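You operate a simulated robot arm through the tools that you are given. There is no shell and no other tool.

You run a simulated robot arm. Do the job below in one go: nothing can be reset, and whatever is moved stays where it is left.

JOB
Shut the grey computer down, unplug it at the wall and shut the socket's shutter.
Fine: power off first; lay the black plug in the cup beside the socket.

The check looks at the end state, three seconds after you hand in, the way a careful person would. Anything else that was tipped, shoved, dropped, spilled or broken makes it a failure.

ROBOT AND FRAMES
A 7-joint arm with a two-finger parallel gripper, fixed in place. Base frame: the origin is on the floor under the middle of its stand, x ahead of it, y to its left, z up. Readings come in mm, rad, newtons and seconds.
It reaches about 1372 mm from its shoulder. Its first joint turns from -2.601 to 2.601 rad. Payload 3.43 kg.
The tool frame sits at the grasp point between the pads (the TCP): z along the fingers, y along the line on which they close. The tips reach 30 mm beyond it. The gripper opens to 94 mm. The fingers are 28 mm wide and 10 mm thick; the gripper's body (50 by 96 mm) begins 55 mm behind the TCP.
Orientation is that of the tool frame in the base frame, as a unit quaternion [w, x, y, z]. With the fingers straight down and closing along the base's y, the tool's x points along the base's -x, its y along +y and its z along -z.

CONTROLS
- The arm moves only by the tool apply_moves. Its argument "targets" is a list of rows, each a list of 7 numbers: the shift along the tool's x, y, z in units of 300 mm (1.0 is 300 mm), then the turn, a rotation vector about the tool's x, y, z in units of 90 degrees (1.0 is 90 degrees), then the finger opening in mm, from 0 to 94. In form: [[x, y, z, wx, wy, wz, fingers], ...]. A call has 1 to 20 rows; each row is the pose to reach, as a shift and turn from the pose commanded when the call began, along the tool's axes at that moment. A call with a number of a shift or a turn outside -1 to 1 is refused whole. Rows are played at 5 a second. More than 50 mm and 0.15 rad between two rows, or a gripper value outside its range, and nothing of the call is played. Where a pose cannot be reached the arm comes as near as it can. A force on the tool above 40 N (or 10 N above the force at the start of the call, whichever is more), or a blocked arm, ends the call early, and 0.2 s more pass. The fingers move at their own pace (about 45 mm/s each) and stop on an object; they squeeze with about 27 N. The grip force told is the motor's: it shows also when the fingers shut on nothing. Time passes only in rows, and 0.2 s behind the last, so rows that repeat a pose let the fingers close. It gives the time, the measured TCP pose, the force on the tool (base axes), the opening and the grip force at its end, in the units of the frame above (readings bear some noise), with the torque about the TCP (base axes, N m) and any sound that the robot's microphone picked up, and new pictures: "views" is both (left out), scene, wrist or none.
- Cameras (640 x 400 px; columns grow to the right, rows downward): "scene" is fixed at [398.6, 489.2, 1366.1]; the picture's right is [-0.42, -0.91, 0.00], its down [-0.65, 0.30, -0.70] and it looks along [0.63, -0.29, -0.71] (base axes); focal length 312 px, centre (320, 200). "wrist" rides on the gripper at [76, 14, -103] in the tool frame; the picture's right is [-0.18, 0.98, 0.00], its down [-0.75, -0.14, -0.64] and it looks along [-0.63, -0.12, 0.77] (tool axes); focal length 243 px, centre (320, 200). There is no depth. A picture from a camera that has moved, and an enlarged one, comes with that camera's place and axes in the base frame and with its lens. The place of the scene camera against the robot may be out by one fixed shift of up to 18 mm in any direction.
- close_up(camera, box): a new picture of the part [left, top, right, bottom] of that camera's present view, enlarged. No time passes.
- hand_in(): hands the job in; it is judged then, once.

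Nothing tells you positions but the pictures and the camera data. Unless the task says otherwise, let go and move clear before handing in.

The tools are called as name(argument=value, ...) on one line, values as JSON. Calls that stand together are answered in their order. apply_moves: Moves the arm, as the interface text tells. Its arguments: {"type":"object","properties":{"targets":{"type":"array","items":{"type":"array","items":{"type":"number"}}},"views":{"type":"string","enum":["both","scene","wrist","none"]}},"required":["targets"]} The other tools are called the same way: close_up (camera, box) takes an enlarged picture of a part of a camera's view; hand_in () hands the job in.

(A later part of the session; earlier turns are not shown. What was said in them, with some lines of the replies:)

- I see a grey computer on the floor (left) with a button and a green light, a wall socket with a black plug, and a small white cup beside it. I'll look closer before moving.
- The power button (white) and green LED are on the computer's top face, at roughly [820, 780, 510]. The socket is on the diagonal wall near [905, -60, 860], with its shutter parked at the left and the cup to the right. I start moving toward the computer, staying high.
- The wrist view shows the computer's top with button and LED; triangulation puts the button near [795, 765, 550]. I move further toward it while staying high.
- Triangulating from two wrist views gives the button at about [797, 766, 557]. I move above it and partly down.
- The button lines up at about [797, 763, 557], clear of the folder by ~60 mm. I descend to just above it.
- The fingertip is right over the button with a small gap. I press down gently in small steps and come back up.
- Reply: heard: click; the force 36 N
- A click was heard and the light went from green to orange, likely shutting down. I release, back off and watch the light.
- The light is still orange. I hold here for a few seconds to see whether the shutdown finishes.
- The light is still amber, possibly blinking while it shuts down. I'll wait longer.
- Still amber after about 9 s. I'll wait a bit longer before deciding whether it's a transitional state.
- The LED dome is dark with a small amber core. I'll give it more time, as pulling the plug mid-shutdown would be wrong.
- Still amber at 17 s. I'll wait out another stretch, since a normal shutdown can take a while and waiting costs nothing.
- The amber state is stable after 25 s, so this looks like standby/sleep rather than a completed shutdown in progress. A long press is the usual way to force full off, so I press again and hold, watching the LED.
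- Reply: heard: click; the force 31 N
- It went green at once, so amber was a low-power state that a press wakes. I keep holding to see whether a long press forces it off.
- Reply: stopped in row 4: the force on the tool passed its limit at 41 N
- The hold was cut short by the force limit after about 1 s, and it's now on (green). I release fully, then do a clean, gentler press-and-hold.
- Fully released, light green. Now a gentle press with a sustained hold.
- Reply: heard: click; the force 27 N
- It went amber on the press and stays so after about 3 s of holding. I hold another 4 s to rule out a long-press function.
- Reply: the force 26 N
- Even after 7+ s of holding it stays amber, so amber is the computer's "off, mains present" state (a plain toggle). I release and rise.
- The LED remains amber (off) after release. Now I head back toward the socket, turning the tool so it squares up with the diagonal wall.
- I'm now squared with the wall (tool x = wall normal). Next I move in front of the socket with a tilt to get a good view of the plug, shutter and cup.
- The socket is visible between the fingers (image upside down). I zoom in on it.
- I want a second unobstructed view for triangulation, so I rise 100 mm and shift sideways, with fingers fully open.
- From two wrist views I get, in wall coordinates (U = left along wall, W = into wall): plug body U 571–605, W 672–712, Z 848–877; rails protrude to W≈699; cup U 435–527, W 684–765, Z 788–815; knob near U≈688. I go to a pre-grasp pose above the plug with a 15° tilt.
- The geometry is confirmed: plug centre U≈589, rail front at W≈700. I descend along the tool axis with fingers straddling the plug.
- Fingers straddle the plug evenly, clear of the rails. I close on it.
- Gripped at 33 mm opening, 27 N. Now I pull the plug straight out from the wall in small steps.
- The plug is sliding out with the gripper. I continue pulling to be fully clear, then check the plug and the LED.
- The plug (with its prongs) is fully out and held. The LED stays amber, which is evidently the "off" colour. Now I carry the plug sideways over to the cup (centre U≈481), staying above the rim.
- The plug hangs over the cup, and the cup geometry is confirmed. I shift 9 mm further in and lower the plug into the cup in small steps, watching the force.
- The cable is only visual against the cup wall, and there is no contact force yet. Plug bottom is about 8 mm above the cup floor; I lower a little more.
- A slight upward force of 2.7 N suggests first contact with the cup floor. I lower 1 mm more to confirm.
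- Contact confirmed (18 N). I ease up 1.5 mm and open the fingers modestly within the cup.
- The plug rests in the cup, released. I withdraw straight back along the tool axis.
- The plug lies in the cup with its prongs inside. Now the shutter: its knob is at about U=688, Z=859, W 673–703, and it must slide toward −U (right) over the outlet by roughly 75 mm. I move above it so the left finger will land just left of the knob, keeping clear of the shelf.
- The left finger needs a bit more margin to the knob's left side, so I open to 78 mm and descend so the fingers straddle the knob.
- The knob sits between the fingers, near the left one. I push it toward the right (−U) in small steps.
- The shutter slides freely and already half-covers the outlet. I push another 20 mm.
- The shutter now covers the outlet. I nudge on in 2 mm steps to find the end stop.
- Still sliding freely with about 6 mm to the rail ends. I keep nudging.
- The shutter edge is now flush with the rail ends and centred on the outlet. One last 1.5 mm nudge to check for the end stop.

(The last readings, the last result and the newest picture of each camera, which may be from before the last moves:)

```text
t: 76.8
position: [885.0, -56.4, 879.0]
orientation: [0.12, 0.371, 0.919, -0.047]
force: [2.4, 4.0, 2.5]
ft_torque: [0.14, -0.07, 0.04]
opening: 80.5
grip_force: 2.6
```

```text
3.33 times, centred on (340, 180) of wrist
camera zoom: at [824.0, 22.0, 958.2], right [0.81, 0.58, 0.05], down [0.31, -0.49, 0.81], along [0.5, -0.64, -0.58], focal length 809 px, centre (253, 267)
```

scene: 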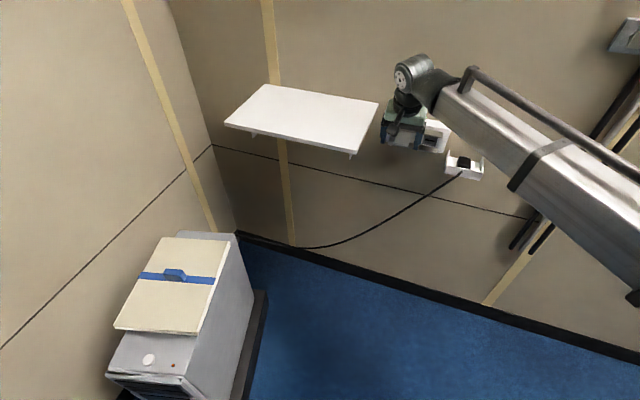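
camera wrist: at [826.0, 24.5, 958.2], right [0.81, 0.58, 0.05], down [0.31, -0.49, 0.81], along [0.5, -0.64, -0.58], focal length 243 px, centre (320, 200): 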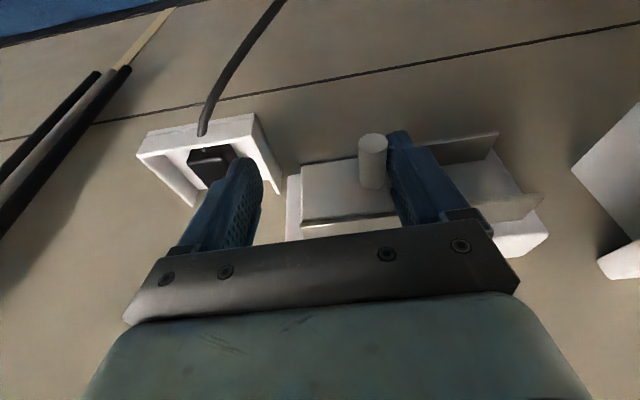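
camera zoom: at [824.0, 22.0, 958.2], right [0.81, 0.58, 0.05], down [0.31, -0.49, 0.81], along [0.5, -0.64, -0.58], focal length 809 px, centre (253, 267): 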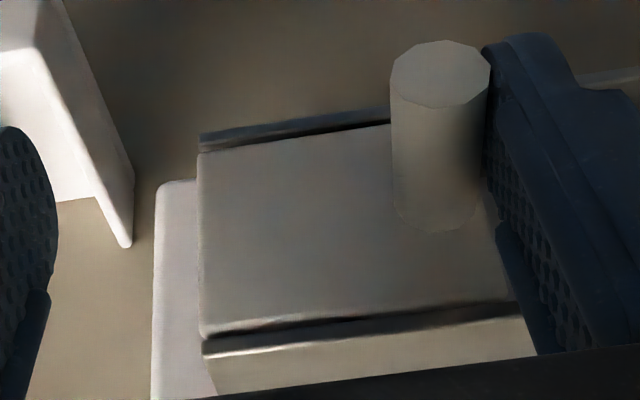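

The end stop is reached (reaction of about 5 N), so the shutter is fully closed over the outlet. I back the finger off the knob and withdraw.

apply_moves(targets=[[0, 0.01, 0, 0, 0, 0, 78], [0, 0.025, 0, 0, 0, 0, 78], [0, 0.025, -0.06, 0, 0, 0, 78], [0, 0.025, -0.16, 0, 0, 0, 78], [0, 0.025, -0.28, 0, 0, 0, 78], [0, 0.025, -0.42, 0, 0, 0, 78], [0.1, 0.025, -0.52, 0, 0, 0, 78], [0.2, 0.025, -0.6, 0, 0, 0, 78], [0.3, 0.025, -0.65, 0, 0, 0, 78]], views="both")

close_up(camera="scene", box=[370, 90, 490, 190])

close_up(camera="wrist", box=[180, 60, 480, 240])

```text
t: 78.8
position: [790.6, 45.0, 1045.8]
orientation: [0.121, 0.372, 0.919, -0.047]
force: [0.2, 0.7, -0.3]
ft_torque: [0.01, 0.0, -0.01]
opening: 78.0
grip_force: 0.0
camera wrist: at [729.8, 123.3, 1124.4], right [0.81, 0.58, 0.05], down [0.31, -0.49, 0.81], along [0.5, -0.64, -0.58], focal length 243 px, centre (320, 200)
```

scene: 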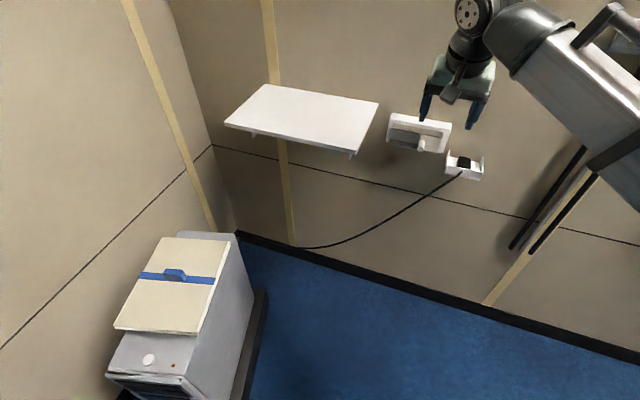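
wrist: 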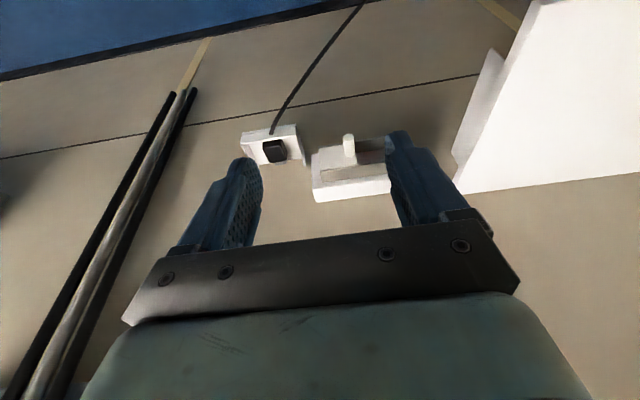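

```text
4.00 times, centred on (430, 140) of scene
camera zoom: at [398.6, 489.2, 1366.1], right [-0.42, -0.91, 0.0], down [-0.65, 0.3, -0.7], along [0.63, -0.29, -0.71], focal length 1250 px, centre (-120, 440)
```

zoom: 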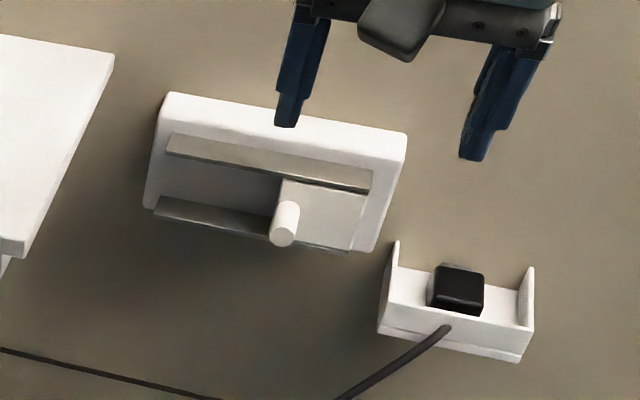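

```text
2.13 times, centred on (330, 150) of wrist
camera zoom: at [729.8, 123.3, 1124.4], right [0.81, 0.58, 0.05], down [0.31, -0.49, 0.81], along [0.5, -0.64, -0.58], focal length 518 px, centre (299, 307)
```

zoom: 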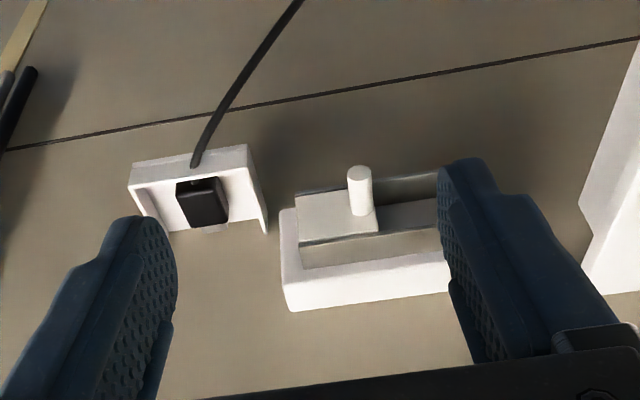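

The shutter covers the outlet, the plug rests in the cup, and the arm is clear. One last look at the computer before handing in.

close_up(camera="scene", box=[90, 220, 290, 400])

```text
2.22 times, centred on (190, 310) of scene
camera zoom: at [398.6, 489.2, 1366.1], right [-0.42, -0.91, 0.0], down [-0.65, 0.3, -0.7], along [0.63, -0.29, -0.71], focal length 694 px, centre (609, -44)
```

zoom: 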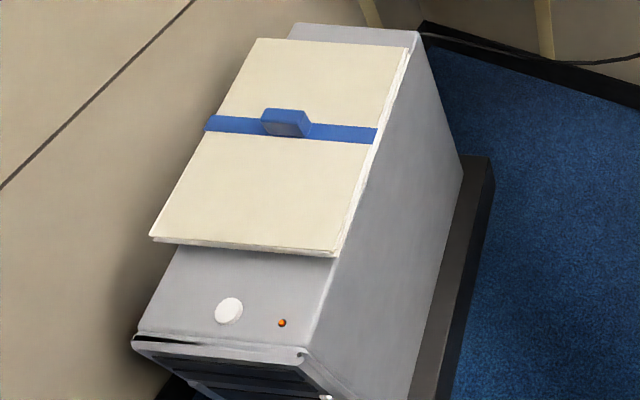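

The computer is off with its light amber rather than green, the folder is undisturbed, the plug is in the cup and the shutter is closed. The gripper is empty and clear, so I hand in.

hand_in()

```text
The job is handed in.
```

The computer is switched off, unplugged at the wall, and the socket's shutter is shut. I've handed the job in but haven't seen the result of the check.

- **Power:** The computer's light went from green to amber when I pressed the button. It stayed amber for 25 seconds, so I pressed again to check. That turned the computer back on briefly, and the next press turned it off. Holding the button for 7 seconds changed nothing, and the light stayed amber after unplugging. I took amber to mean off, but the light never went fully dark.
- **Plug:** After the power was off, I pulled the black plug straight out. It is lying in the cup beside the socket, prongs inside. The cable showed passing through the cup's front wall without pushing on anything.
- **Shutter:** I slid it across until it hit its stop. It covers the outlet.

In the last pictures the folder on the computer and the shelf looked undisturbed. The gripper was empty and clear before I handed in.
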